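You operate a simulated robot arm through the tools that you are given. There is no shell and no other tool.

The job below is to be done with a simulated two-armed robot. You get a single attempt, and the scene is never put back.

TASK
Dab two black bolts in the brown table's brown carton blue.
Fine: the two that lie apart from the heap; marker back in its own well, lid shut again.

The check looks at the end state, three seconds after you hand in, the way a careful person would. Anything else that was tipped, shoved, dropped, spilled or broken makes it a failure. A push-on lid holds only when it is set on centred and level and pressed home; a screw cap is set on level and turned clockwise until tight.

THE ROBOT
Two 7-joint arms with fingered hands on one trunk that stands fixed in place. Base frame: the origin is at the foot of the trunk, x ahead of it, y to its left, z up. Units: mm, rad, N and s.
The left shoulder is at [99, 128, 1086], the right one opposite. Each reaches about 1156 mm from its shoulder. Payload 5 kg a hand.
Tool frame (each hand has its own): the origin (TCP) lies between the finger pads and is the grasp point; the fingertips stand 37 mm ahead of it; z points along the fingers, y is the line along which they close. The gripper opens to 124 mm; its body begins 43 mm behind the TCP. The gripper is a hand of 3 fingers: y runs from the thumb to the fingers, the wrist lies at [-21, -116, -203] in the tool frame, and closing takes about 1.5 s.
Orientation is told as [roll, pitch, yaw] about the base's x, y, z axes, in that order, counted from this pose: with the fingers straight down and the wrist toward the robot, the tool's x, y and z point along [0, 1, 0], [1, 0, 0] and [0, 0, -1] of the base frame.

THE INTERFACE
- The arms move only by the tool apply_moves. It takes "left_rows", "right_rows" or both (then of equal length, played together; a hand with none holds still); each is a list of rows, each an object (a shift or turn left out is 0, a gripper value left out holds the last) with "slide": the shift along the base's x, y, z in units of 25 mm (1.0 is 25 mm), a list of three; "turn": the turn, a rotation vector about the base's x, y, z in units of 5 degrees (1.0 is 5 degrees), a list of three; "claw": the finger opening in mm, from 0 to 124. In form: [{"slide": [dx, dy, dz], "turn": [ax, ay, az], "claw": claw}, ...]. A call has 1 to 20 rows; each row shifts and turns the commanded pose from where the row before left it. A call with a number of a shift or a turn outside -1 to 1 is refused whole. A row lasts 0.2 s, in which the tool goes at most 50 mm and 0.15 rad; a call with a longer step from one row to the next is refused whole, and so is a gripper value outside its range. Where a pose cannot be reached the arm comes as near as it can. A force on the tool above 80 N (or 10 N above the force at the start of the call, whichever is more), or a blocked arm, ends the call early, and 0.2 s more pass. The fingers move at their own pace (about 45 mm/s each) and stop on an object; they squeeze with about 34 N. The grip force told is the motor's: it shows also when the fingers shut on nothing. Time passes only in rows, and 0.2 s behind the last, so rows that do not move let the fingers close. The reply holds the time, the measured pose of the TCP, the force on the tool along the base axes, the opening and the grip force, in the units named above and with some noise, with the torque about the TCP (base axes, N m) and any sound that the robot's microphone picked up, and new pictures: "show" is both (left out), scene, wrist or none (wrist: the cameras of the hands that moved).
- Cameras (640 x 400 px; columns grow to the right, rows downward): "scene" is now at [253.9, -51.1, 1281.8]; the picture's right is [-0.57, -0.82, 0.00], its down [-0.18, 0.12, -0.98] and it looks along [0.80, -0.56, -0.21] (base axes); focal length 266 px, centre (320, 200). "left" rides on the left gripper at [-72, -104, -154] in its tool frame; the picture's right is [-0.83, -0.26, 0.49], its down [0.51, -0.72, 0.47] and it looks along [0.23, 0.64, 0.73] (tool axes); focal length 243 px, centre (320, 200). "right" rides on the right gripper at [72, -104, -154] in its tool frame; the picture's right is [-0.83, 0.26, -0.49], its down [-0.51, -0.72, 0.47] and it looks along [-0.23, 0.64, 0.73] (tool axes); focal length 243 px, centre (320, 200). There is no depth. A picture from a camera that has moved, and an enlarged one, comes with that camera's place and axes in the base frame and with its lens.
- move_column(by): moves the trunk up (or, below 0, down) by that many mm; the arms and the scene camera ride with it, the base frame stays. It gives what a move gives, with no picture.
- preshape(shape, hand): the hand has 3 fingers and takes this shape, open, in about a second: jaw (thumb against the fingers, like two jaws); tri (thumb and two fingers); tip (a fingertip pinch); poke (one finger out to press); point (the index stretched); flat (the hand flat); cup (the hand cupped); fist (a fist). The gripper value then closes the fingers along that shape, each until it touches; the sizes above hold for jaw. It gives what a move gives, with no picture.
- turn_head(pan, tilt): turns the head with the scene camera to pan (to the left, within 1.396 rad either way) and tilt (down, from -0.506 to 1.204), counted from straight ahead of the robot (the tilt from the chest, where the trunk bows). It gives what a move gives, and a new picture of the scene camera.
- close_up(camera, box): a new picture of the part [left, top, right, bottom] of that camera's present view, enlarged. It takes no simulated time.
- close_job(): hands the job in; it is judged then, once.

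Nothing tells you positions but the pictures and the camera data. Unless the task says otherwise, let go and move clear before handing in.

The tools are called after ">>>" by a JSON object that holds its "method" and its "body". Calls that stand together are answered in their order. apply_moves: Moves the arms, as the interface text tells. Its arguments: {"type":"object","properties":{"left_rows":{"type":"array","items":{"type":"object","properties":{"slide":{"type":"array","items":{"type":"number"}},"turn":{"type":"array","items":{"type":"number"}},"claw":{"type":"number"}}}},"right_rows":{"type":"array","items":{"type":"object","properties":{"slide":{"type":"array","items":{"type":"number"}},"turn":{"type":"array","items":{"type":"number"}},"claw":{"type":"number"}}}},"show":{"type":"string","enum":["both","scene","wrist","none"]}},"required":[]} The other tools are called the same way: move_column (by) moves the trunk up or down; preshape (shape, hand) gives the hand a shape; turn_head (pan, tilt) turns the head that bears the scene camera; close_up (camera, box) takes an enlarged picture of a part of a camera's view; close_job () hands the job in.

At the start:

```text
time: 0.0
left_position: [712.8, -31.8, 1262.1]
left_ee_rot: [0.0, 0.0, 0.001]
left_contact_force: [0.0, -0.2, -1.1]
left_torque: [0.01, -0.03, 0.01]
left_width: 123.7
left_finger_force: 0.1
left_shape: jaw
right_position: [374.5, -559.7, 1183.6]
right_ee_rot: [0.0, 0.0, -0.001]
right_contact_force: [0.4, 0.2, 0.6]
right_torque: [0.02, 0.02, -0.01]
right_width: 123.9
right_finger_force: 0.0
right_shape: jaw
trunk travel left (down, up): [-275.0, 288.0]
head pan, tilt (commanded): [-0.606, 0.215]
```

scene: 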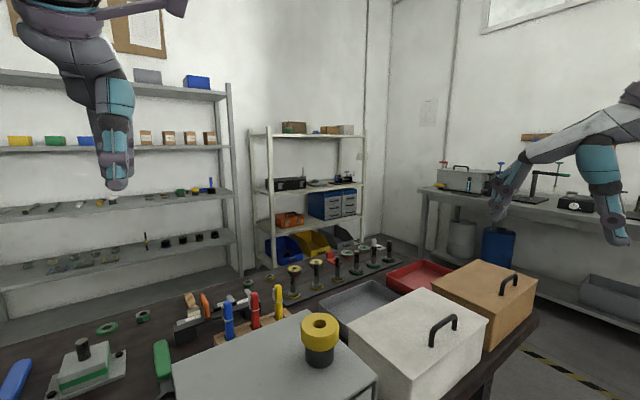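
right: 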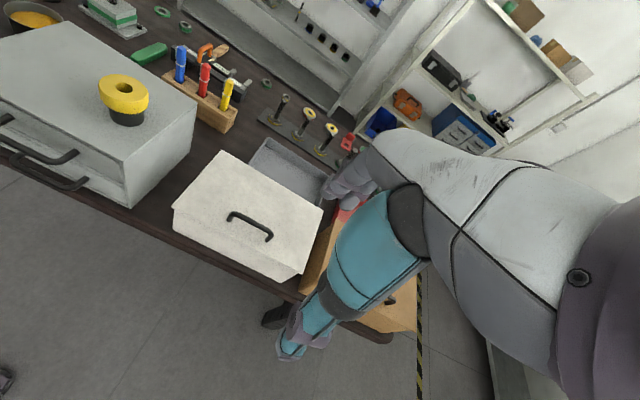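
left: 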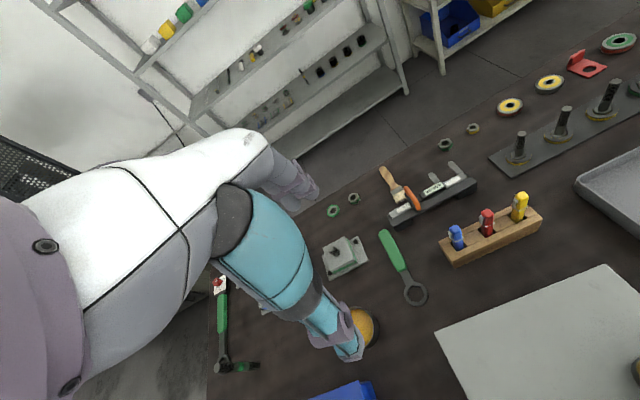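

I see a dark table with three lidded boxes (grey, white, brown) with handles, and a wooden block with blue, red and yellow markers. I'll look closer at the carton and the marker block before moving.

>>> {"method": "turn_head", "body": {"pan": -0.6, "tilt": 0.7}}

>>> {"method": "close_up", "body": {"camera": "right", "box": [140, 20, 460, 220]}}

>>> {"method": "close_up", "body": {"camera": "left", "box": [420, 160, 580, 260]}}

```text
time: 0.9
left_position: [713.0, -33.7, 1261.8]
left_ee_rot: [0.001, -0.001, 0.002]
left_contact_force: [0.0, 0.2, 0.0]
left_torque: [0.02, 0.02, -0.01]
left_width: 123.7
left_finger_force: 0.1
left_shape: jaw
right_position: [375.5, -559.7, 1184.8]
right_ee_rot: [0.0, 0.001, 0.001]
right_contact_force: [0.6, 0.1, -0.3]
right_torque: [0.01, -0.01, -0.03]
right_width: 124.0
right_finger_force: 0.0
right_shape: jaw
trunk travel left (down, up): [-275.0, 288.0]
head pan, tilt (commanded): [-0.6, 0.7]
camera scene: at [247.3, -46.1, 1237.8], right [-0.56, -0.83, 0.0], down [-0.53, 0.36, -0.77], along [0.63, -0.43, -0.64], focal length 266 px, centre (320, 200)
```

scene: 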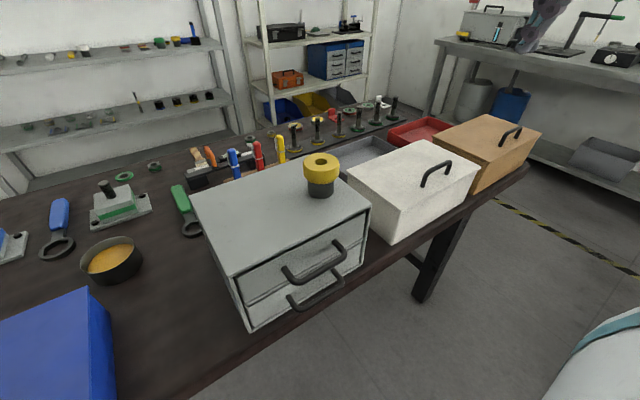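

```text
2.00 times, centred on (300, 120) of right
camera zoom: at [271.2, -486.0, 1339.8], right [0.26, -0.83, 0.49], down [-0.72, -0.51, -0.47], along [0.64, -0.23, -0.73], focal length 485 px, centre (360, 360)
```

zoom: 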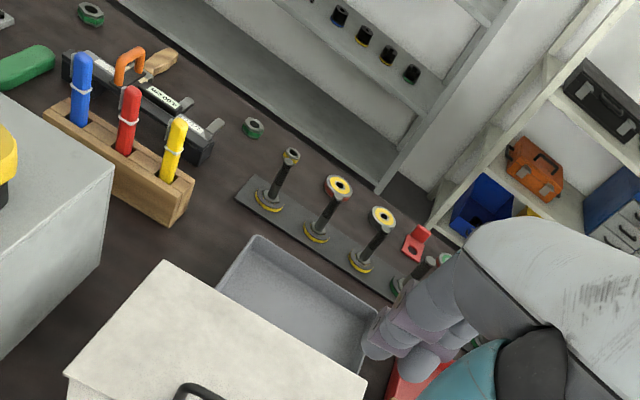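

```text
4.00 times, centred on (500, 210) of left
camera zoom: at [608.6, -106.2, 1414.6], right [-0.26, -0.83, -0.49], down [-0.72, 0.51, -0.47], along [0.64, 0.23, -0.73], focal length 970 px, centre (-400, 160)
```

zoom: 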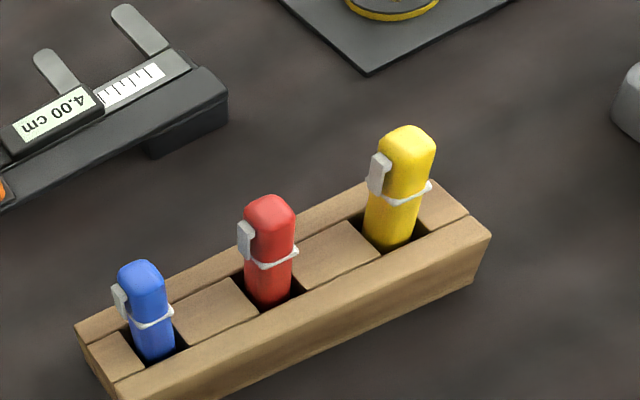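

The tabletop seems to run along y with its front edge near x≈440. The blue marker's top is at about (798, -180, 935), and the brown carton is far to the right. I'll turn the head toward the carton for a better look.

>>> {"method": "turn_head", "body": {"pan": -1.05, "tilt": 0.65}}

>>> {"method": "close_up", "body": {"camera": "scene", "box": [220, 120, 420, 245]}}

>>> {"method": "close_up", "body": {"camera": "right", "box": [260, 180, 480, 380]}}

```text
time: 1.8
left_position: [713.2, -32.7, 1262.0]
left_ee_rot: [-0.001, 0.001, 0.003]
left_contact_force: [-0.9, 0.2, 0.0]
left_torque: [-0.01, 0.05, 0.03]
left_width: 123.6
left_finger_force: 0.0
left_shape: jaw
right_position: [375.8, -559.3, 1185.1]
right_ee_rot: [-0.001, 0.0, 0.001]
right_contact_force: [0.3, -0.6, -0.2]
right_torque: [0.04, 0.03, -0.02]
right_width: 123.5
right_finger_force: 0.1
right_shape: jaw
trunk travel left (down, up): [-275.0, 288.0]
head pan, tilt (commanded): [-1.051, 0.649]
camera scene: at [220.4, -73.4, 1242.1], right [-0.87, -0.5, 0.0], down [-0.3, 0.52, -0.8], along [0.4, -0.69, -0.6], focal length 266 px, centre (320, 200)
```

scene: 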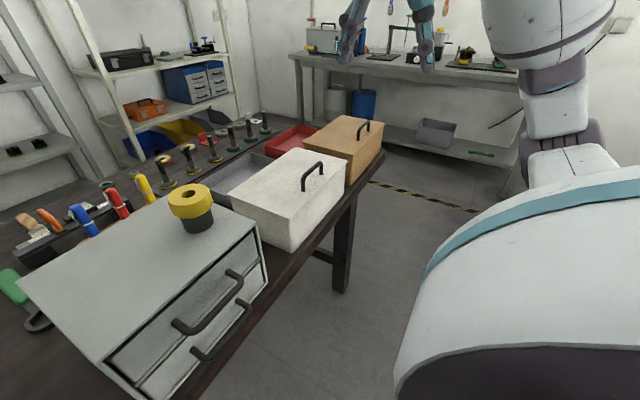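

```text
3.20 times, centred on (320, 182) of scene
camera zoom: at [220.4, -73.4, 1242.1], right [-0.87, -0.5, 0.0], down [-0.3, 0.52, -0.8], along [0.4, -0.69, -0.6], focal length 850 px, centre (320, 256)
```

zoom: 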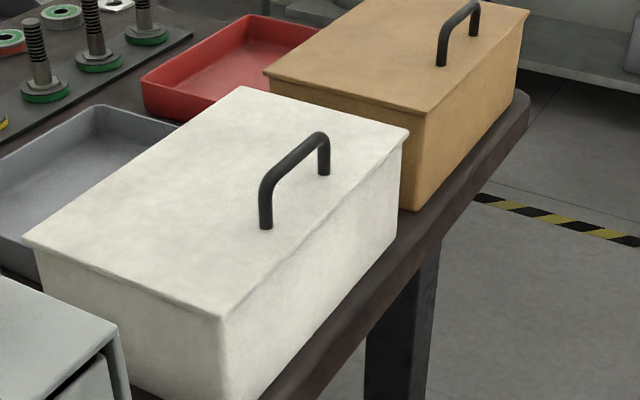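

```text
2.00 times, centred on (370, 280) of right
camera zoom: at [271.3, -486.0, 1339.8], right [0.26, -0.83, 0.49], down [-0.72, -0.51, -0.47], along [0.64, -0.23, -0.73], focal length 485 px, centre (220, 40)
```

zoom: 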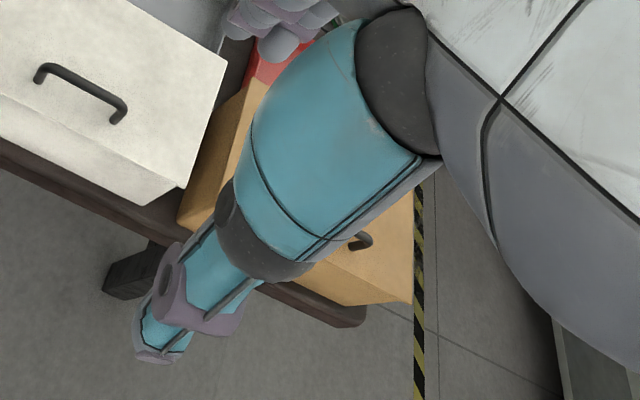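

The carton and the white box both have a handle bar along y near the front edge, so their lids look hinged at the back. I'll move the right hand further right so its wrist camera can see the carton without the fingers in the way.

>>> {"method": "apply_moves", "body": {"right_rows": [{"slide": [-0.1, -1, -0.1]}, {"slide": [-0.1, -1, -0.1]}, {"slide": [-0.1, -1, -0.1]}, {"slide": [-0.1, -1, -0.1]}, {"slide": [-0.1, -1, -0.1]}, {"slide": [-0.1, -1, -0.1]}, {"slide": [-0.1, -1, -0.1]}, {"slide": [-0.1, -1, -0.1]}, {"slide": [-0.1, -1, -0.1]}, {"slide": [-0.1, -1, -0.1]}, {"slide": [-0.1, -1, -0.1]}, {"slide": [-0.1, -1, -0.1]}, {"slide": [0, -1, -0.1]}, {"slide": [0, -1, -0.1]}, {"slide": [0, -1, -0.1]}]}}

```text
time: 5.0
left_position: [712.6, -33.0, 1260.8]
left_ee_rot: [0.001, 0.0, 0.0]
left_contact_force: [0.2, -0.5, 0.1]
left_torque: [-0.01, 0.01, -0.06]
left_width: 123.7
left_finger_force: 0.1
left_shape: jaw
right_position: [346.8, -934.2, 1146.5]
right_ee_rot: [0.002, 0.0, 0.001]
right_contact_force: [0.1, 0.0, 0.1]
right_torque: [0.02, 0.0, 0.0]
right_width: 123.6
right_finger_force: 0.1
right_shape: jaw
trunk travel left (down, up): [-275.0, 288.0]
head pan, tilt (commanded): [-1.051, 0.649]
camera scene: at [220.5, -73.8, 1242.0], right [-0.87, -0.5, 0.0], down [-0.3, 0.52, -0.8], along [0.4, -0.69, -0.6], focal length 266 px, centre (320, 200)
camera right: at [241.7, -861.7, 1301.5], right [0.26, -0.83, 0.49], down [-0.72, -0.51, -0.47], along [0.64, -0.23, -0.73], focal length 243 px, centre (320, 200)
```

scene: 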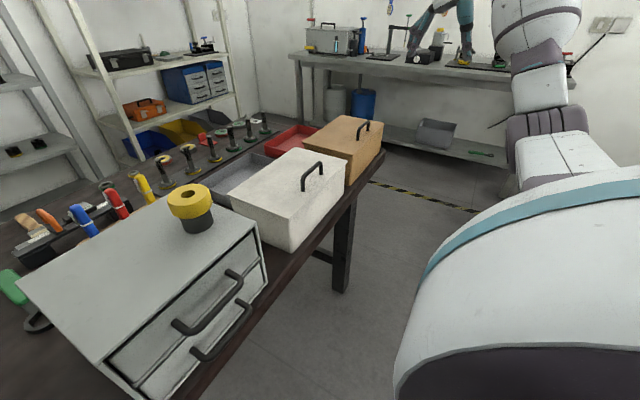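
right: 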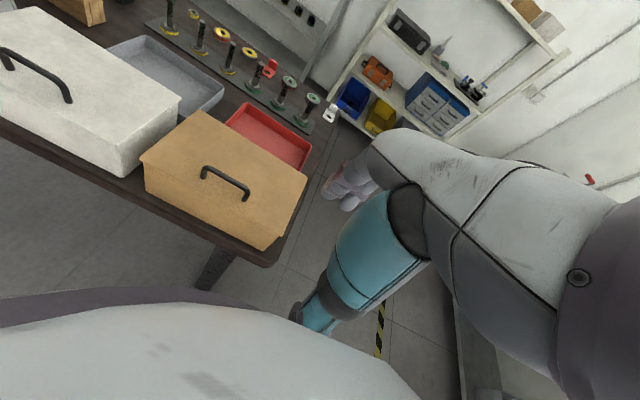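

>>> {"method": "close_up", "body": {"camera": "right", "box": [120, 80, 340, 270]}}

>>> {"method": "close_up", "body": {"camera": "scene", "box": [260, 90, 400, 200]}}

>>> {"method": "close_up", "body": {"camera": "scene", "box": [20, 150, 180, 260]}}

```text
2.11 times, centred on (230, 175) of right
camera zoom: at [241.7, -861.7, 1301.5], right [0.26, -0.83, 0.49], down [-0.72, -0.51, -0.47], along [0.64, -0.23, -0.73], focal length 511 px, centre (510, 253)
```

zoom: 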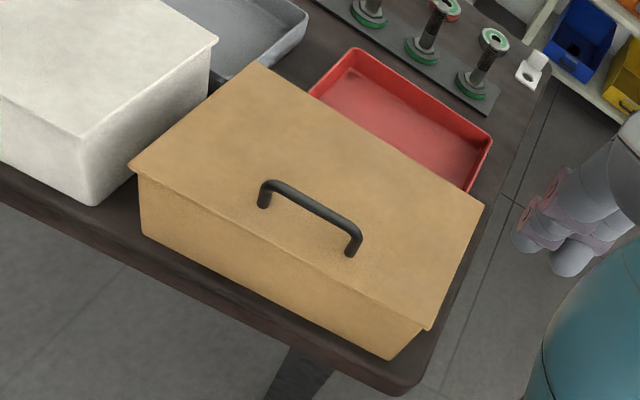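

```text
3.64 times, centred on (330, 145) of scene
camera zoom: at [220.5, -73.8, 1242.0], right [-0.87, -0.5, 0.0], down [-0.3, 0.52, -0.8], along [0.4, -0.69, -0.6], focal length 966 px, centre (284, 400)
```

zoom: 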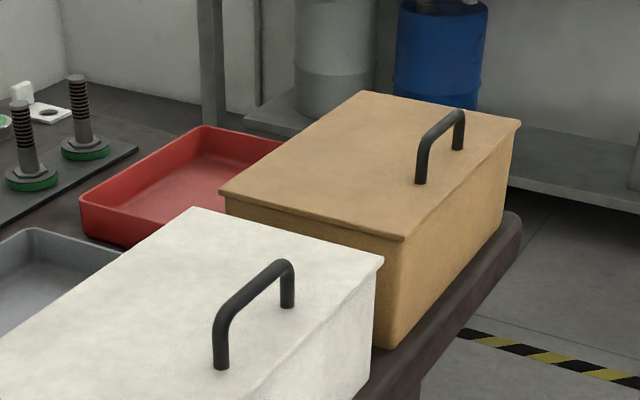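

```text
3.64 times, centred on (100, 205) of scene
camera zoom: at [220.5, -73.8, 1242.0], right [-0.87, -0.5, 0.0], down [-0.3, 0.52, -0.8], along [0.4, -0.69, -0.6], focal length 966 px, centre (1120, 182)
```

zoom: 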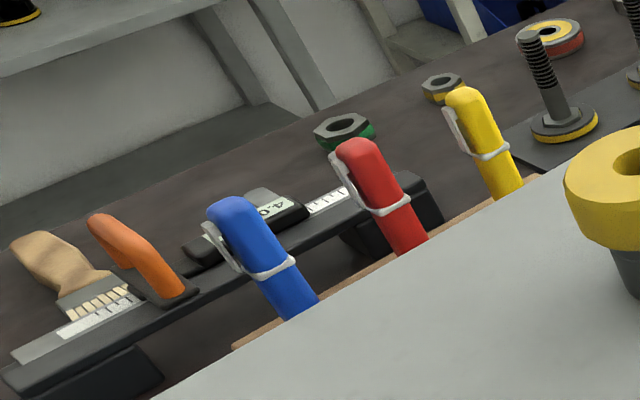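

The carton lid spans about x 462–626, y −677…−940, with its top at z≈904. The handle bar is at x≈493, y≈−808, z≈934, and the tabletop is at z≈800. I'll lower the left hand a little to inspect the markers from its camera.

>>> {"method": "apply_moves", "body": {"left_rows": [{"slide": [0, 0, -1]}, {"slide": [0, 0, -1]}, {"slide": [0, 0, -1]}, {"slide": [0, 0, -1]}, {"slide": [0, 0, -1]}, {"slide": [0, 0, -1]}, {"slide": [0, 0, -1]}, {"slide": [0, 0, -1]}], "show": "wrist"}}

>>> {"method": "close_up", "body": {"camera": "left", "box": [380, 110, 540, 210]}}

```text
time: 6.8
left_position: [711.3, -32.2, 1062.6]
left_ee_rot: [-0.002, 0.0, 0.002]
left_contact_force: [1.2, -0.4, -0.2]
left_torque: [-0.01, -0.01, 0.04]
left_width: 123.8
left_finger_force: 0.1
left_shape: jaw
right_position: [347.5, -934.1, 1146.5]
right_ee_rot: [-0.001, 0.0, -0.001]
right_contact_force: [-0.6, 0.4, -0.5]
right_torque: [-0.03, 0.03, -0.02]
right_width: 123.6
right_finger_force: 0.2
right_shape: jaw
trunk travel left (down, up): [-275.0, 288.0]
head pan, tilt (commanded): [-1.051, 0.649]
camera left: at [608.3, -105.0, 1215.3], right [-0.26, -0.83, -0.49], down [-0.72, 0.51, -0.47], along [0.64, 0.23, -0.73], focal length 243 px, centre (320, 200)
```

left: 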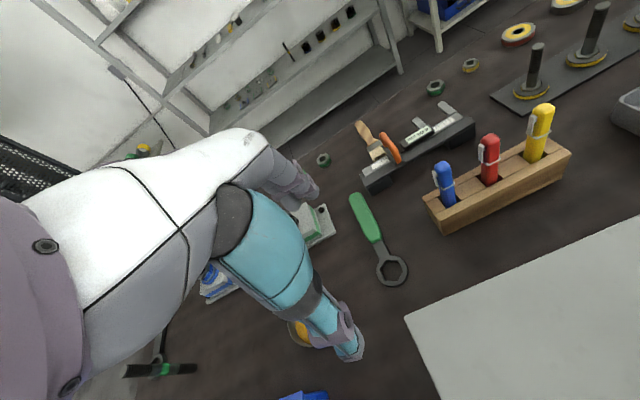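

```text
4.00 times, centred on (460, 160) of left
camera zoom: at [608.3, -105.0, 1215.3], right [-0.26, -0.83, -0.49], down [-0.72, 0.51, -0.47], along [0.64, 0.23, -0.73], focal length 970 px, centre (-240, 360)
```

zoom: 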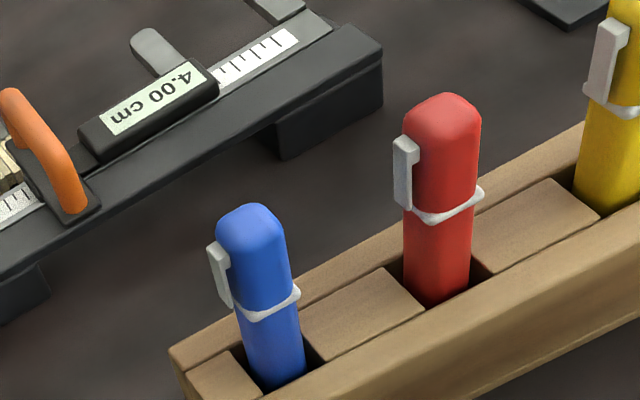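

The markers stand about 100 mm proud of a block whose top is at z≈835, with a ring at z≈890 and the tops at z≈938. I'll open the carton first, so I'm bringing the right hand over the handle with a narrower opening.

>>> {"method": "apply_moves", "body": {"right_rows": [{"slide": [0.97, 0.84, -0.9], "claw": 70}, {"slide": [0.97, 0.84, -0.9]}, {"slide": [0.97, 0.84, -0.9]}, {"slide": [0.97, 0.84, -0.9]}, {"slide": [0.97, 0.84, -0.9]}, {"slide": [0.97, 0.84, -0.9]}, {"slide": [0, 0, 0]}]}}

>>> {"method": "close_up", "body": {"camera": "scene", "box": [260, 50, 420, 200]}}

>>> {"method": "close_up", "body": {"camera": "right", "box": [200, 100, 440, 300]}}

```text
time: 8.4
left_position: [711.2, -31.3, 1062.7]
left_ee_rot: [-0.001, 0.0, 0.001]
left_contact_force: [0.0, 0.6, -0.6]
left_torque: [0.05, -0.02, 0.0]
left_width: 123.6
left_finger_force: 0.1
left_shape: jaw
right_position: [490.3, -807.7, 1012.9]
right_ee_rot: [0.0, -0.001, 0.002]
right_contact_force: [0.2, 0.7, -0.2]
right_torque: [0.03, -0.03, -0.02]
right_width: 70.5
right_finger_force: 0.0
right_shape: jaw
trunk travel left (down, up): [-275.0, 288.0]
head pan, tilt (commanded): [-1.051, 0.649]
camera scene: at [219.8, -73.2, 1242.2], right [-0.87, -0.5, 0.0], down [-0.3, 0.52, -0.8], along [0.4, -0.69, -0.6], focal length 266 px, centre (320, 200)
camera right: at [385.9, -733.9, 1168.1], right [0.26, -0.83, 0.49], down [-0.72, -0.51, -0.47], along [0.64, -0.23, -0.73], focal length 243 px, centre (320, 200)
```

scene: 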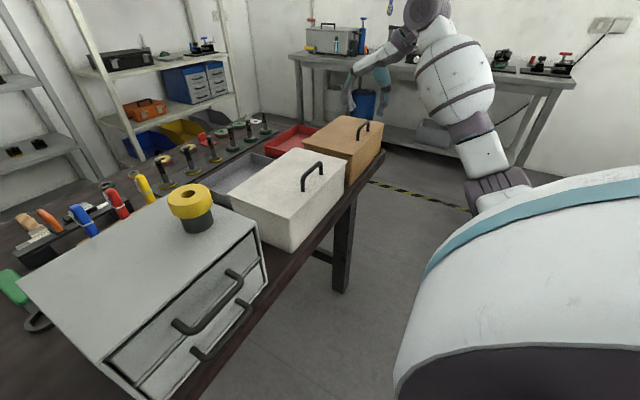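
right: 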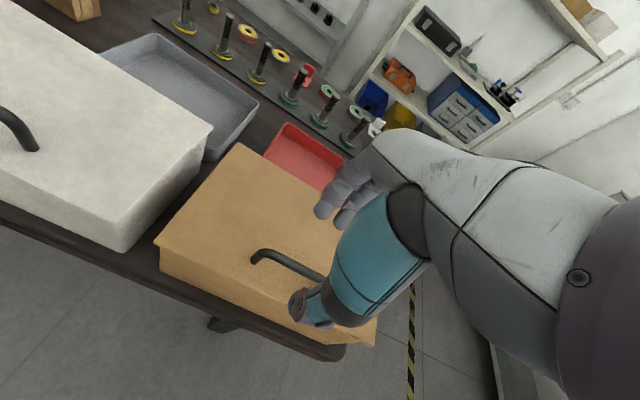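

```text
2.67 times, centred on (340, 125) of scene
camera zoom: at [219.8, -73.2, 1242.2], right [-0.87, -0.5, 0.0], down [-0.3, 0.52, -0.8], along [0.4, -0.69, -0.6], focal length 708 px, centre (267, 400)
```

zoom: 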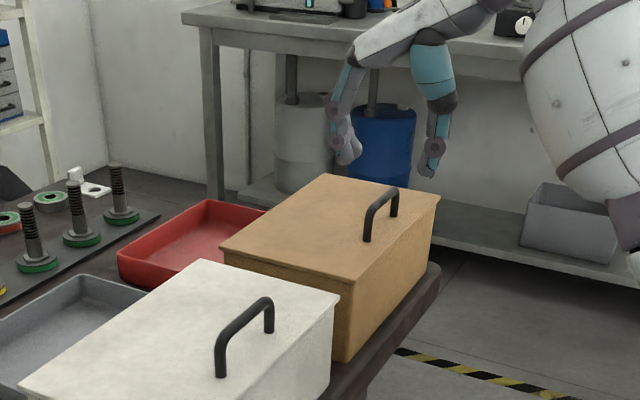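

```text
2.00 times, centred on (320, 200) of right
camera zoom: at [385.9, -733.9, 1168.1], right [0.26, -0.83, 0.49], down [-0.72, -0.51, -0.47], along [0.64, -0.23, -0.73], focal length 485 px, centre (320, 200)
```

zoom: 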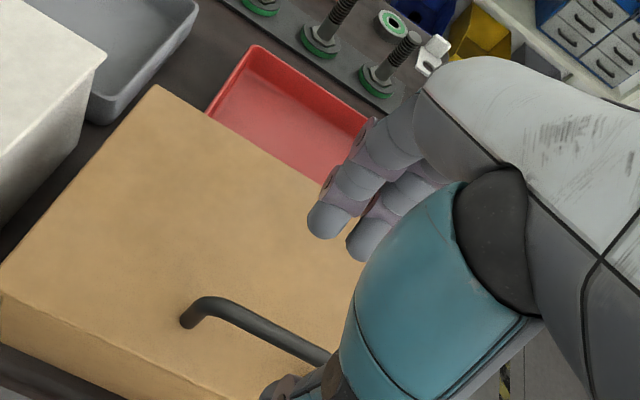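

The hand is centred over the handle. I'll descend so the fingers straddle the bar without touching the lid.

>>> {"method": "apply_moves", "body": {"right_rows": [{"slide": [0.1, 0, -0.9]}, {"slide": [0, 0, -0.9]}, {"slide": [0, 0, -0.7]}, {"slide": [0, 0, 0]}], "show": "wrist"}}

>>> {"method": "close_up", "body": {"camera": "scene", "box": [290, 70, 420, 180]}}

>>> {"method": "close_up", "body": {"camera": "right", "box": [200, 160, 440, 360]}}

```text
time: 9.4
left_position: [710.9, -31.6, 1062.0]
left_ee_rot: [0.0, 0.001, -0.001]
left_contact_force: [0.0, -0.4, 0.7]
left_torque: [-0.02, -0.04, 0.01]
left_width: 123.8
left_finger_force: 0.0
left_shape: jaw
right_position: [493.4, -808.2, 950.3]
right_ee_rot: [-0.001, -0.001, -0.001]
right_contact_force: [0.9, -1.1, -0.2]
right_torque: [-0.02, -0.01, -0.02]
right_width: 70.5
right_finger_force: 0.1
right_shape: jaw
trunk travel left (down, up): [-275.0, 288.0]
head pan, tilt (commanded): [-1.051, 0.649]
camera right: at [389.3, -734.9, 1104.2], right [0.26, -0.83, 0.49], down [-0.72, -0.51, -0.47], along [0.64, -0.23, -0.73], focal length 243 px, centre (320, 200)
```

right: 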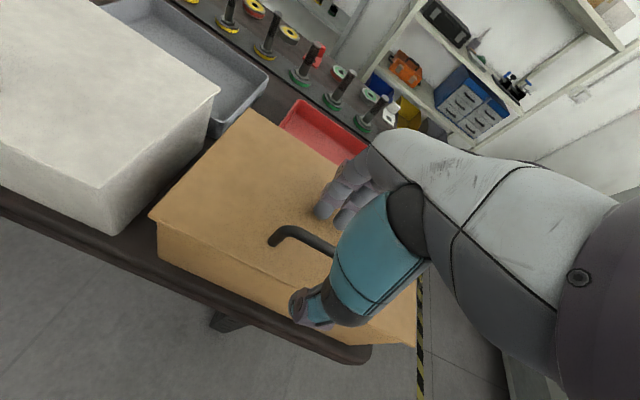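

```text
3.64 times, centred on (355, 125) of scene
camera zoom: at [220.2, -73.2, 1242.1], right [-0.87, -0.5, 0.0], down [-0.3, 0.52, -0.8], along [0.4, -0.69, -0.6], focal length 966 px, centre (193, 473)
```

zoom: 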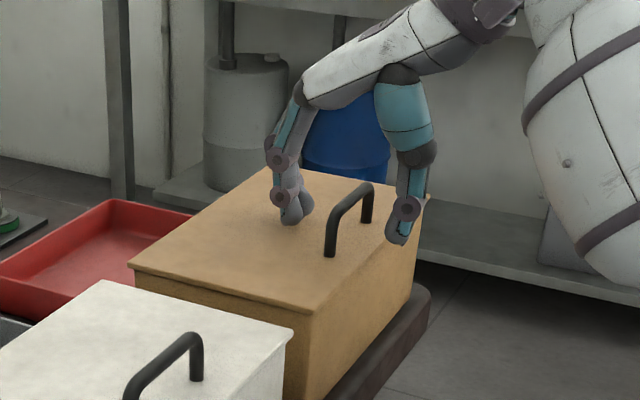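

```text
2.00 times, centred on (320, 260) of right
camera zoom: at [389.3, -734.9, 1104.2], right [0.26, -0.83, 0.49], down [-0.72, -0.51, -0.47], along [0.64, -0.23, -0.73], focal length 485 px, centre (320, 80)
```

zoom: 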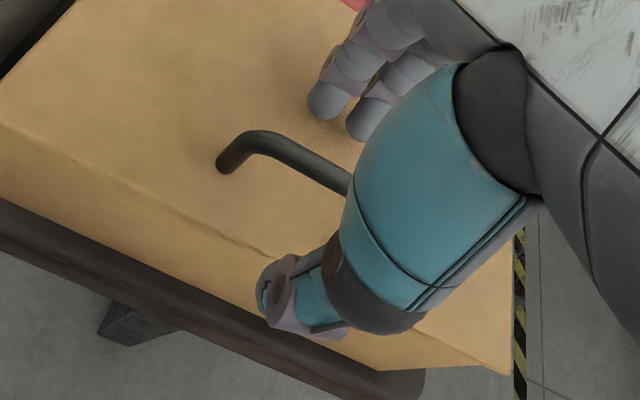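

The fingertips straddle the bar just above the lid, so I'll close on it.

>>> {"method": "apply_moves", "body": {"right_rows": [{"claw": 5}, {"claw": 5}, {"claw": 5}, {"claw": 5}, {"claw": 5}, {"claw": 5}], "show": "wrist"}}

>>> {"method": "close_up", "body": {"camera": "scene", "box": [290, 70, 420, 180]}}

```text
time: 10.8
left_position: [712.4, -32.1, 1063.5]
left_ee_rot: [0.001, 0.0, 0.0]
left_contact_force: [0.6, -0.3, 0.3]
left_torque: [0.03, 0.0, 0.02]
left_width: 123.9
left_finger_force: 0.1
left_shape: jaw
right_position: [493.4, -809.0, 950.2]
right_ee_rot: [-0.001, -0.001, 0.0]
right_contact_force: [-0.8, 0.7, -0.2]
right_torque: [0.0, -0.02, 0.02]
right_width: 4.9
right_finger_force: 0.0
right_shape: jaw
trunk travel left (down, up): [-275.0, 288.0]
head pan, tilt (commanded): [-1.051, 0.649]
camera right: at [389.4, -735.1, 1104.3], right [0.26, -0.83, 0.49], down [-0.72, -0.51, -0.47], along [0.64, -0.23, -0.73], focal length 243 px, centre (320, 200)
```

right: 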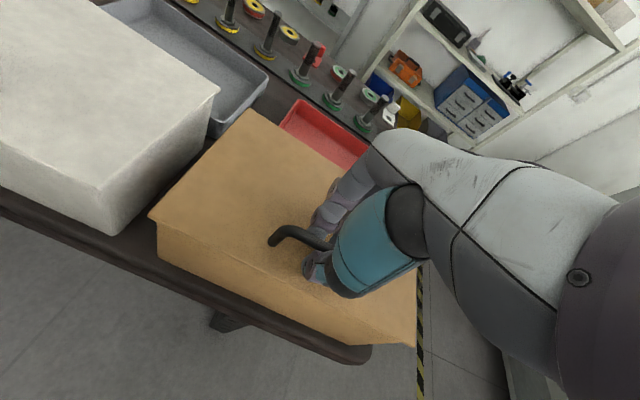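

```text
3.64 times, centred on (355, 125) of scene
camera zoom: at [220.3, -73.4, 1242.1], right [-0.87, -0.5, 0.0], down [-0.3, 0.52, -0.8], along [0.4, -0.69, -0.6], focal length 966 px, centre (193, 473)
```

zoom: 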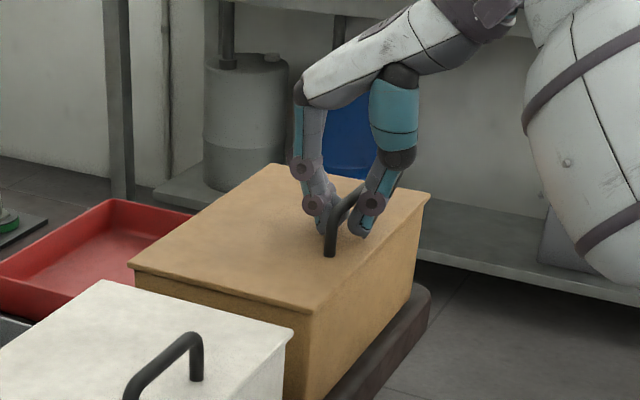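

The fingers closed to 5 mm with no force, so the bar is probably at the very tips, below the pads. I'll close fully and check the force.

>>> {"method": "apply_moves", "body": {"right_rows": [{"claw": 0}, {"claw": 0}, {"claw": 0}], "show": "none"}}

>>> {"method": "close_up", "body": {"camera": "right", "box": [250, 180, 410, 320]}}

>>> {"method": "close_up", "body": {"camera": "scene", "box": [320, 90, 390, 150]}}

```text
time: 11.6
left_position: [711.5, -31.2, 1062.0]
left_ee_rot: [-0.001, 0.001, -0.001]
left_contact_force: [-0.2, 0.1, 0.3]
left_torque: [0.01, 0.03, -0.02]
left_width: 123.8
left_finger_force: 0.0
left_shape: jaw
right_position: [493.5, -807.4, 950.9]
right_ee_rot: [-0.001, -0.001, -0.001]
right_contact_force: [-2.4, 1.1, -0.6]
right_torque: [0.03, 0.02, -0.1]
right_width: 0.0
right_finger_force: 33.4
right_shape: jaw
trunk travel left (down, up): [-275.0, 288.0]
head pan, tilt (commanded): [-1.051, 0.649]
```

```text
2.86 times, centred on (330, 250) of right
camera zoom: at [389.3, -735.0, 1104.3], right [0.26, -0.83, 0.49], down [-0.72, -0.51, -0.47], along [0.64, -0.23, -0.73], focal length 693 px, centre (291, 57)
```

zoom: 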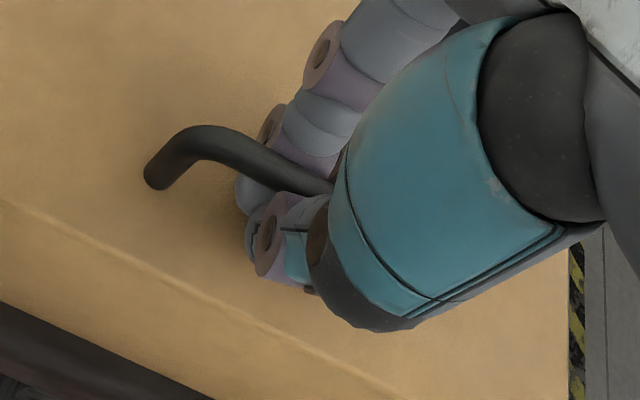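

```text
6.67 times, centred on (355, 120) of scene
camera zoom: at [220.2, -73.4, 1242.1], right [-0.87, -0.5, 0.0], down [-0.3, 0.52, -0.8], along [0.4, -0.69, -0.6], focal length 1771 px, centre (87, 733)
```

zoom: 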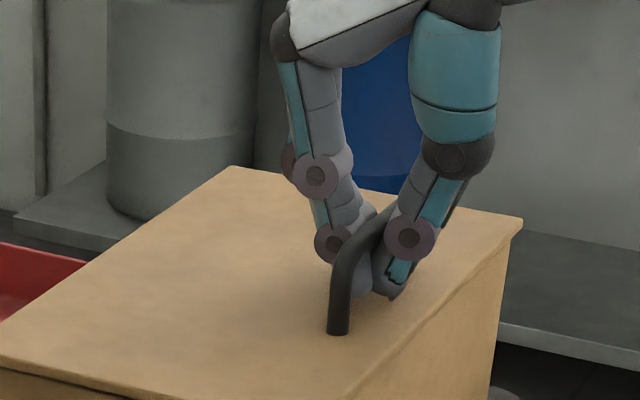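

I'll try a small lift along the expected hinge arc to see whether the lid follows.

>>> {"method": "apply_moves", "body": {"right_rows": [{"slide": [0.05, 0, 0.2]}, {"slide": [0.07, 0, 0.2]}, {"slide": [0.08, 0, 0.2]}, {"slide": [0, 0, 0]}], "show": "wrist"}}

>>> {"method": "close_up", "body": {"camera": "scene", "box": [280, 70, 420, 190]}}

```text
time: 12.6
left_position: [710.7, -32.5, 1062.5]
left_ee_rot: [-0.001, 0.0, 0.002]
left_contact_force: [-0.1, -0.3, 1.1]
left_torque: [-0.01, 0.02, 0.0]
left_width: 123.6
left_finger_force: 0.1
left_shape: jaw
right_position: [499.4, -808.5, 966.0]
right_ee_rot: [-0.002, -0.001, 0.0]
right_contact_force: [0.1, -1.8, -0.8]
right_torque: [-0.06, 0.04, -0.13]
right_width: 0.0
right_finger_force: 33.7
right_shape: jaw
trunk travel left (down, up): [-275.0, 288.0]
head pan, tilt (commanded): [-1.051, 0.649]
camera right: at [394.2, -734.8, 1120.2], right [0.26, -0.83, 0.49], down [-0.72, -0.51, -0.47], along [0.64, -0.23, -0.73], focal length 243 px, centre (320, 200)
```

right: 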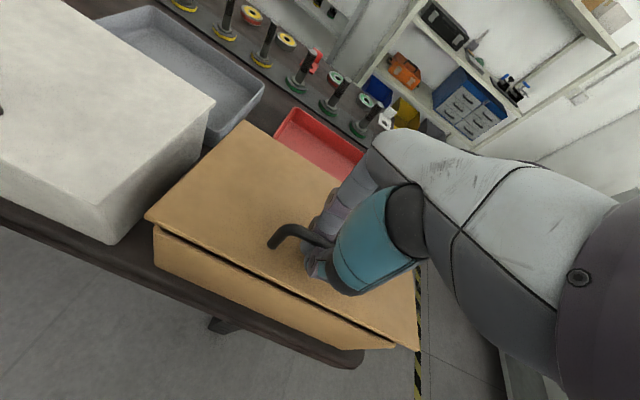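

```text
3.33 times, centred on (350, 130) of scene
camera zoom: at [220.3, -73.7, 1242.1], right [-0.87, -0.5, 0.0], down [-0.3, 0.52, -0.8], along [0.4, -0.69, -0.6], focal length 886 px, centre (220, 433)
```

zoom: 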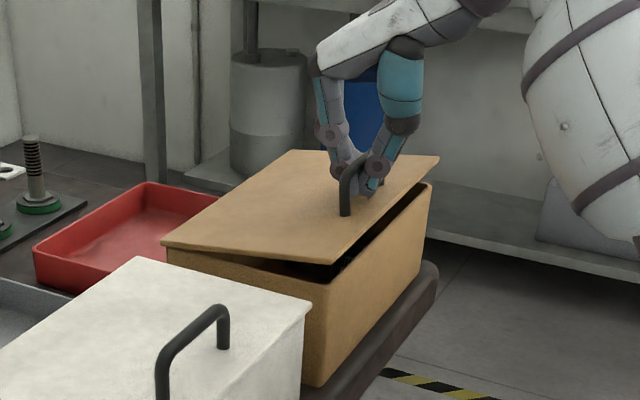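

The lid is hinged at the back and follows the hand. While it's only slightly raised, I'll loosen the grip to learn whether it holds its angle by friction or drops.

>>> {"method": "apply_moves", "body": {"right_rows": [{"claw": 30}, {"claw": 30}, {"claw": 30}, {"claw": 30}, {"claw": 30}], "show": "none"}}

>>> {"method": "close_up", "body": {"camera": "scene", "box": [280, 70, 420, 190]}}

```text
time: 13.8
left_position: [711.3, -32.4, 1062.7]
left_ee_rot: [0.001, -0.001, -0.001]
left_contact_force: [-0.3, -0.4, 0.3]
left_torque: [-0.02, -0.01, -0.01]
left_width: 123.7
left_finger_force: 0.0
left_shape: jaw
right_position: [498.4, -807.9, 965.1]
right_ee_rot: [0.001, 0.001, 0.0]
right_contact_force: [0.2, 0.3, -0.1]
right_torque: [0.03, 0.02, 0.0]
right_width: 29.6
right_finger_force: 0.0
right_shape: jaw
trunk travel left (down, up): [-275.0, 288.0]
head pan, tilt (commanded): [-1.051, 0.649]
```

```text
3.33 times, centred on (350, 130) of scene
camera zoom: at [220.3, -73.4, 1242.1], right [-0.87, -0.5, 0.0], down [-0.3, 0.52, -0.8], along [0.4, -0.69, -0.6], focal length 886 px, centre (220, 433)
```

zoom: 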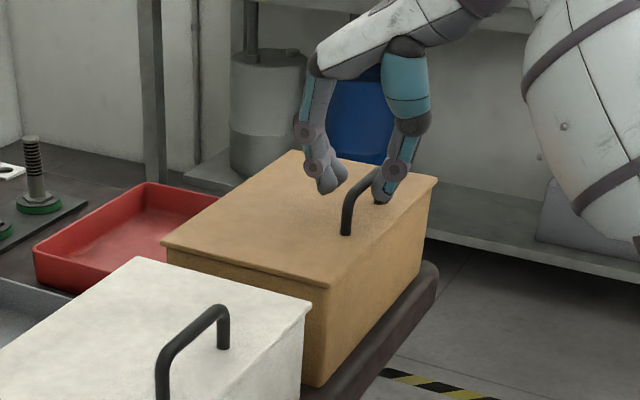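

There's no hinge friction: the lid fell gently shut. It needs to go past vertical or be held, so I'll re-grip the bar and swing it open along the arc, tilting the hand partway with it.

>>> {"method": "apply_moves", "body": {"right_rows": [{"slide": [-0.2, 0, -0.6], "claw": 30}, {"claw": 30}, {"claw": 0}, {"claw": 0}, {"claw": 0}, {"claw": 0}, {"slide": [0.182, 0, 0.442], "turn": [0, 0.43, 0]}, {"slide": [0.182, 0, 0.442], "turn": [0, 0.43, 0]}, {"slide": [0.256, 0, 0.406], "turn": [0, 0.43, 0]}, {"slide": [0.256, 0, 0.406], "turn": [0, 0.43, 0]}, {"slide": [0.324, 0, 0.36], "turn": [0, 0.43, 0]}, {"slide": [0.324, 0, 0.36], "turn": [0, 0.43, 0]}, {"slide": [0, 0, 0]}]}}

>>> {"method": "close_up", "body": {"camera": "scene", "box": [280, 50, 420, 190]}}

```text
time: 16.6
left_position: [712.2, -31.7, 1062.1]
left_ee_rot: [-0.001, 0.0, 0.003]
left_contact_force: [-0.4, -0.1, 0.9]
left_torque: [-0.03, 0.0, -0.02]
left_width: 123.7
left_finger_force: 0.1
left_shape: jaw
right_position: [531.4, -808.7, 1012.0]
right_ee_rot: [0.0, 0.225, 0.0]
right_contact_force: [-2.9, 1.5, 0.9]
right_torque: [-0.02, 0.04, -0.05]
right_width: 0.1
right_finger_force: 34.5
right_shape: jaw
trunk travel left (down, up): [-275.0, 288.0]
head pan, tilt (commanded): [-1.051, 0.649]
camera scene: at [219.7, -73.1, 1242.2], right [-0.87, -0.5, 0.0], down [-0.3, 0.52, -0.8], along [0.4, -0.69, -0.6], focal length 266 px, centre (320, 200)
camera right: at [463.8, -735.0, 1184.6], right [0.37, -0.83, 0.42], down [-0.81, -0.51, -0.3], along [0.46, -0.23, -0.86], focal length 243 px, centre (320, 200)
```

scene: 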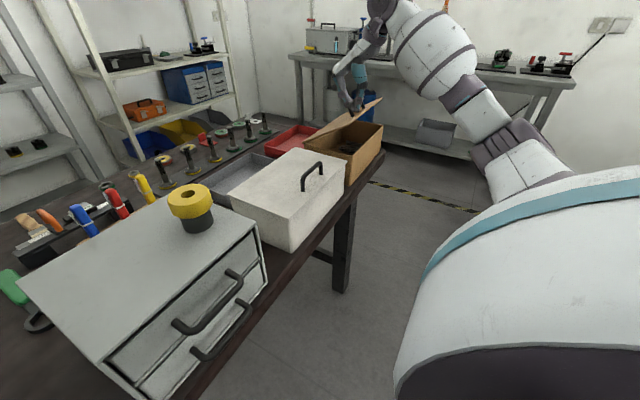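
right: 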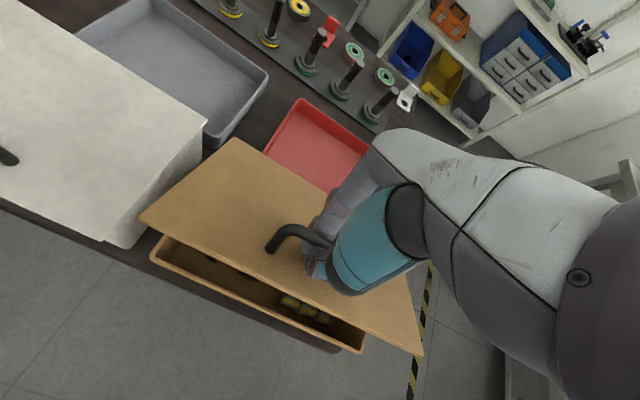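

```text
2.86 times, centred on (350, 120) of scene
camera zoom: at [219.7, -73.1, 1242.2], right [-0.87, -0.5, 0.0], down [-0.3, 0.52, -0.8], along [0.4, -0.69, -0.6], focal length 759 px, centre (234, 429)
```

zoom: 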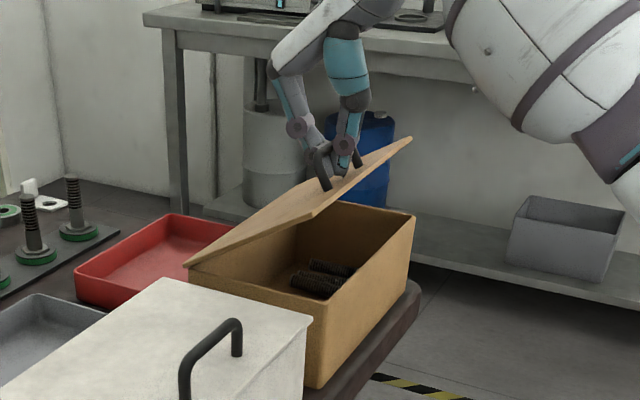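

The swing works well, and threaded bolts are visible inside. I'll continue along the arc.

>>> {"method": "apply_moves", "body": {"right_rows": [{"slide": [0.38, 0, 0.3], "turn": [0, 0.43, 0]}, {"slide": [0.38, 0, 0.3], "turn": [0, 0.43, 0]}, {"slide": [0.432, 0, 0.232], "turn": [0, 0.43, 0]}, {"slide": [0.432, 0, 0.232], "turn": [0, 0.43, 0]}, {"slide": [0.462, 0, 0.156], "turn": [0, 0.43, 0]}, {"slide": [0.462, 0, 0.156], "turn": [0, 0.43, 0]}, {"slide": [0.484, 0, 0.074], "turn": [0, 0.43, 0]}, {"slide": [0.484, 0, 0.074], "turn": [0, 0.43, 0]}, {"slide": [0, 0, 0]}]}}

>>> {"method": "close_up", "body": {"camera": "scene", "box": [270, 50, 410, 190]}}

```text
time: 18.6
left_position: [711.2, -32.3, 1062.6]
left_ee_rot: [0.001, -0.001, 0.002]
left_contact_force: [0.0, -0.1, 1.0]
left_torque: [-0.03, 0.0, 0.01]
left_width: 123.7
left_finger_force: 0.0
left_shape: jaw
right_position: [618.4, -809.0, 1047.7]
right_ee_rot: [0.003, 0.525, 0.002]
right_contact_force: [0.0, -0.8, -3.8]
right_torque: [-0.06, -0.02, -0.06]
right_width: 0.0
right_finger_force: 34.7
right_shape: jaw
trunk travel left (down, up): [-275.0, 288.0]
head pan, tilt (commanded): [-1.051, 0.649]
camera scene: at [220.1, -74.0, 1242.1], right [-0.87, -0.5, 0.0], down [-0.3, 0.53, -0.8], along [0.4, -0.69, -0.6], focal length 266 px, centre (320, 200)
camera right: at [605.6, -735.2, 1234.3], right [0.47, -0.83, 0.29], down [-0.86, -0.51, -0.05], along [0.19, -0.23, -0.95], focal length 243 px, centre (320, 200)
```

scene: 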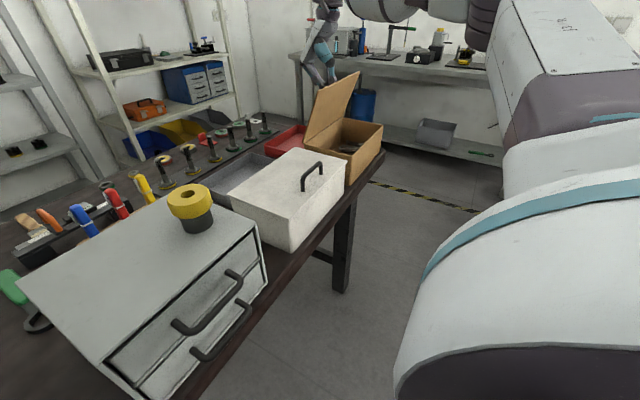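
right: 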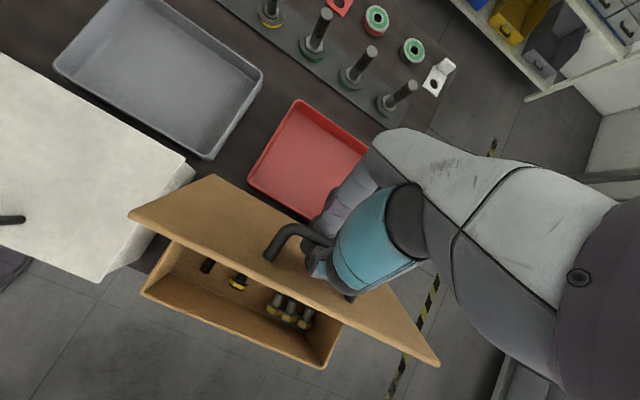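

```text
2.86 times, centred on (340, 120) of scene
camera zoom: at [220.1, -74.0, 1242.1], right [-0.87, -0.5, 0.0], down [-0.3, 0.53, -0.8], along [0.4, -0.69, -0.6], focal length 759 px, centre (263, 429)
```

zoom: 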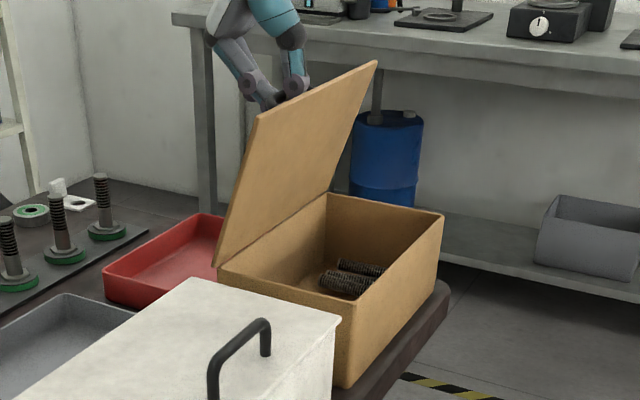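

The lid is at about 70° and going smoothly. I'll continue past vertical.

>>> {"method": "apply_moves", "body": {"right_rows": [{"slide": [0.492, 0, -0.008], "turn": [0, 0.43, 0]}, {"slide": [0.492, 0, -0.008], "turn": [0, 0.43, 0]}, {"slide": [0.486, 0, -0.092], "turn": [0, 0.43, 0]}, {"slide": [0.486, 0, -0.092], "turn": [0, 0.43, 0]}, {"slide": [0, 0, 0]}]}}

>>> {"method": "close_up", "body": {"camera": "scene", "box": [270, 50, 410, 190]}}

```text
time: 19.8
left_position: [712.0, -32.0, 1064.0]
left_ee_rot: [0.0, 0.0, 0.002]
left_contact_force: [-0.1, 0.2, 0.8]
left_torque: [0.01, 0.01, -0.03]
left_width: 123.5
left_finger_force: 0.0
left_shape: jaw
right_position: [669.2, -808.4, 1042.0]
right_ee_rot: [0.003, 0.676, 0.001]
right_contact_force: [-3.3, 2.3, -8.9]
right_torque: [-0.09, -0.02, -0.04]
right_width: 0.1
right_finger_force: 33.5
right_shape: jaw
trunk travel left (down, up): [-275.0, 288.0]
head pan, tilt (commanded): [-1.051, 0.649]
camera scene: at [219.9, -74.1, 1242.1], right [-0.87, -0.5, 0.0], down [-0.3, 0.53, -0.8], along [0.4, -0.69, -0.6], focal length 266 px, centre (320, 200)
camera right: at [682.8, -735.5, 1229.4], right [0.51, -0.83, 0.22], down [-0.86, -0.51, 0.08], along [0.04, -0.23, -0.97], focal length 243 px, centre (320, 200)
```

scene: 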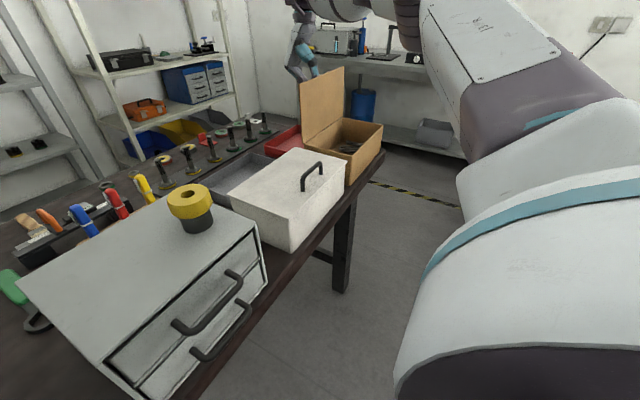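
right: 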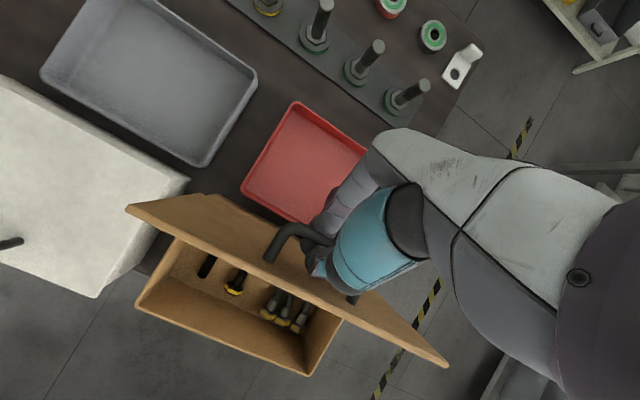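

```text
2.86 times, centred on (340, 120) of scene
camera zoom: at [219.9, -74.1, 1242.1], right [-0.87, -0.5, 0.0], down [-0.3, 0.53, -0.8], along [0.4, -0.69, -0.6], focal length 759 px, centre (263, 429)
```

zoom: 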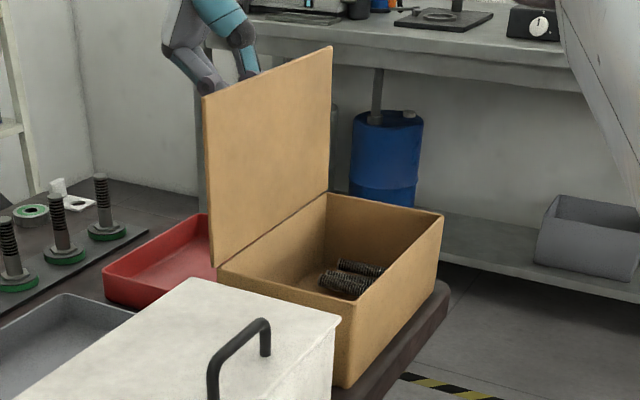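

The lid is about vertical. I'll go a little further, watching the force for a hinge stop.

>>> {"method": "apply_moves", "body": {"right_rows": [{"slide": [0.462, 0, -0.15], "turn": [0, 0.43, 0]}, {"slide": [0.462, 0, -0.15], "turn": [0, 0.43, 0]}, {"slide": [0, 0, 0]}]}}

>>> {"method": "close_up", "body": {"camera": "scene", "box": [270, 50, 410, 190]}}

```text
time: 20.6
left_position: [710.7, -33.2, 1062.5]
left_ee_rot: [0.001, -0.001, 0.001]
left_contact_force: [-0.6, 0.4, 0.2]
left_torque: [0.06, -0.02, -0.01]
left_width: 123.8
left_finger_force: 0.1
left_shape: jaw
right_position: [691.3, -810.4, 1036.9]
right_ee_rot: [0.002, 0.751, 0.002]
right_contact_force: [-6.1, 6.3, -13.2]
right_torque: [-0.1, 0.0, -0.03]
right_width: 0.0
right_finger_force: 33.8
right_shape: jaw
trunk travel left (down, up): [-275.0, 288.0]
head pan, tilt (commanded): [-1.051, 0.649]
camera scene: at [220.0, -74.2, 1242.1], right [-0.87, -0.5, 0.0], down [-0.3, 0.53, -0.8], along [0.4, -0.69, -0.6], focal length 266 px, centre (320, 200)
camera right: at [719.2, -736.3, 1220.2], right [0.53, -0.83, 0.18], down [-0.85, -0.51, 0.15], along [-0.03, -0.23, -0.97], focal length 243 px, centre (320, 200)
```

scene: 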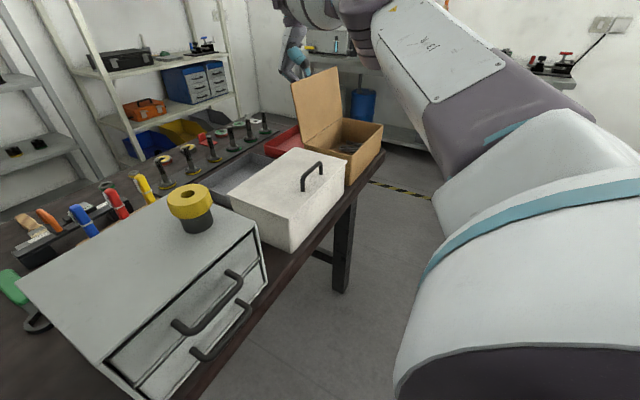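
right: 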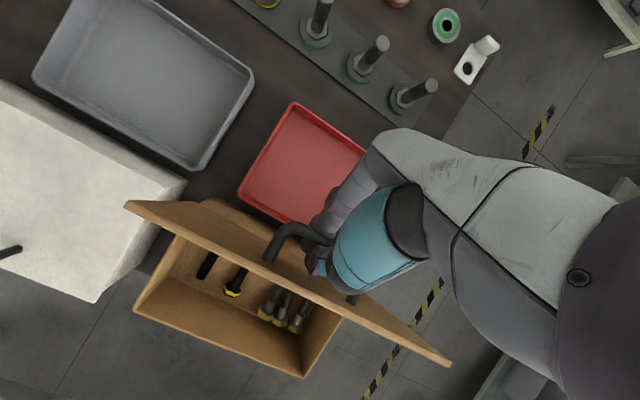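

```text
2.86 times, centred on (340, 120) of scene
camera zoom: at [220.0, -74.2, 1242.1], right [-0.87, -0.5, 0.0], down [-0.3, 0.53, -0.8], along [0.4, -0.69, -0.6], focal length 759 px, centre (263, 429)
```

zoom: 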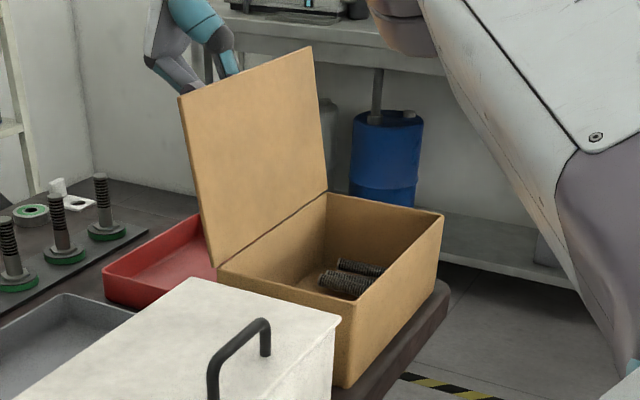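

The lid now leans slightly back, and the downward force says the hand is a little high radially. I'll go on in small steps to feel for a stop.

>>> {"method": "apply_moves", "body": {"right_rows": [{"slide": [0.18, 0, -0.2], "turn": [0, 0.2, 0]}, {"slide": [0.18, 0, -0.2], "turn": [0, 0.2, 0]}, {"slide": [0, 0, 0]}], "show": "none"}}

>>> {"method": "close_up", "body": {"camera": "scene", "box": [270, 50, 410, 190]}}

```text
time: 21.4
left_position: [711.3, -32.0, 1064.2]
left_ee_rot: [-0.001, -0.001, 0.002]
left_contact_force: [0.0, 0.6, 0.1]
left_torque: [0.04, -0.02, 0.02]
left_width: 123.7
left_finger_force: 0.1
left_shape: jaw
right_position: [700.2, -807.6, 1027.1]
right_ee_rot: [0.001, 0.783, 0.003]
right_contact_force: [-2.8, -0.2, 2.5]
right_torque: [-0.04, 0.04, -0.02]
right_width: 0.0
right_finger_force: 34.1
right_shape: jaw
trunk travel left (down, up): [-275.0, 288.0]
head pan, tilt (commanded): [-1.051, 0.649]
```

```text
2.86 times, centred on (340, 120) of scene
camera zoom: at [219.7, -73.4, 1242.3], right [-0.87, -0.5, 0.0], down [-0.3, 0.52, -0.8], along [0.4, -0.69, -0.6], focal length 759 px, centre (263, 429)
```

zoom: 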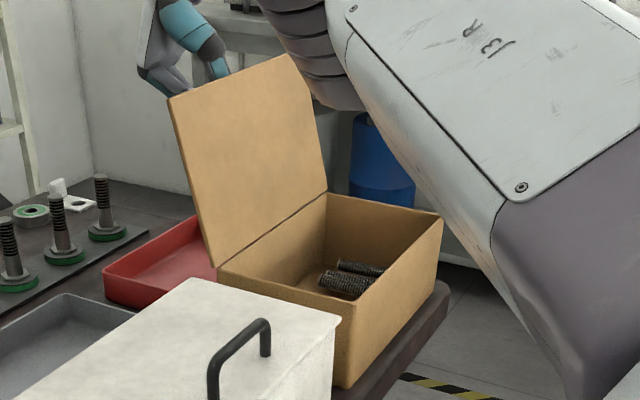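

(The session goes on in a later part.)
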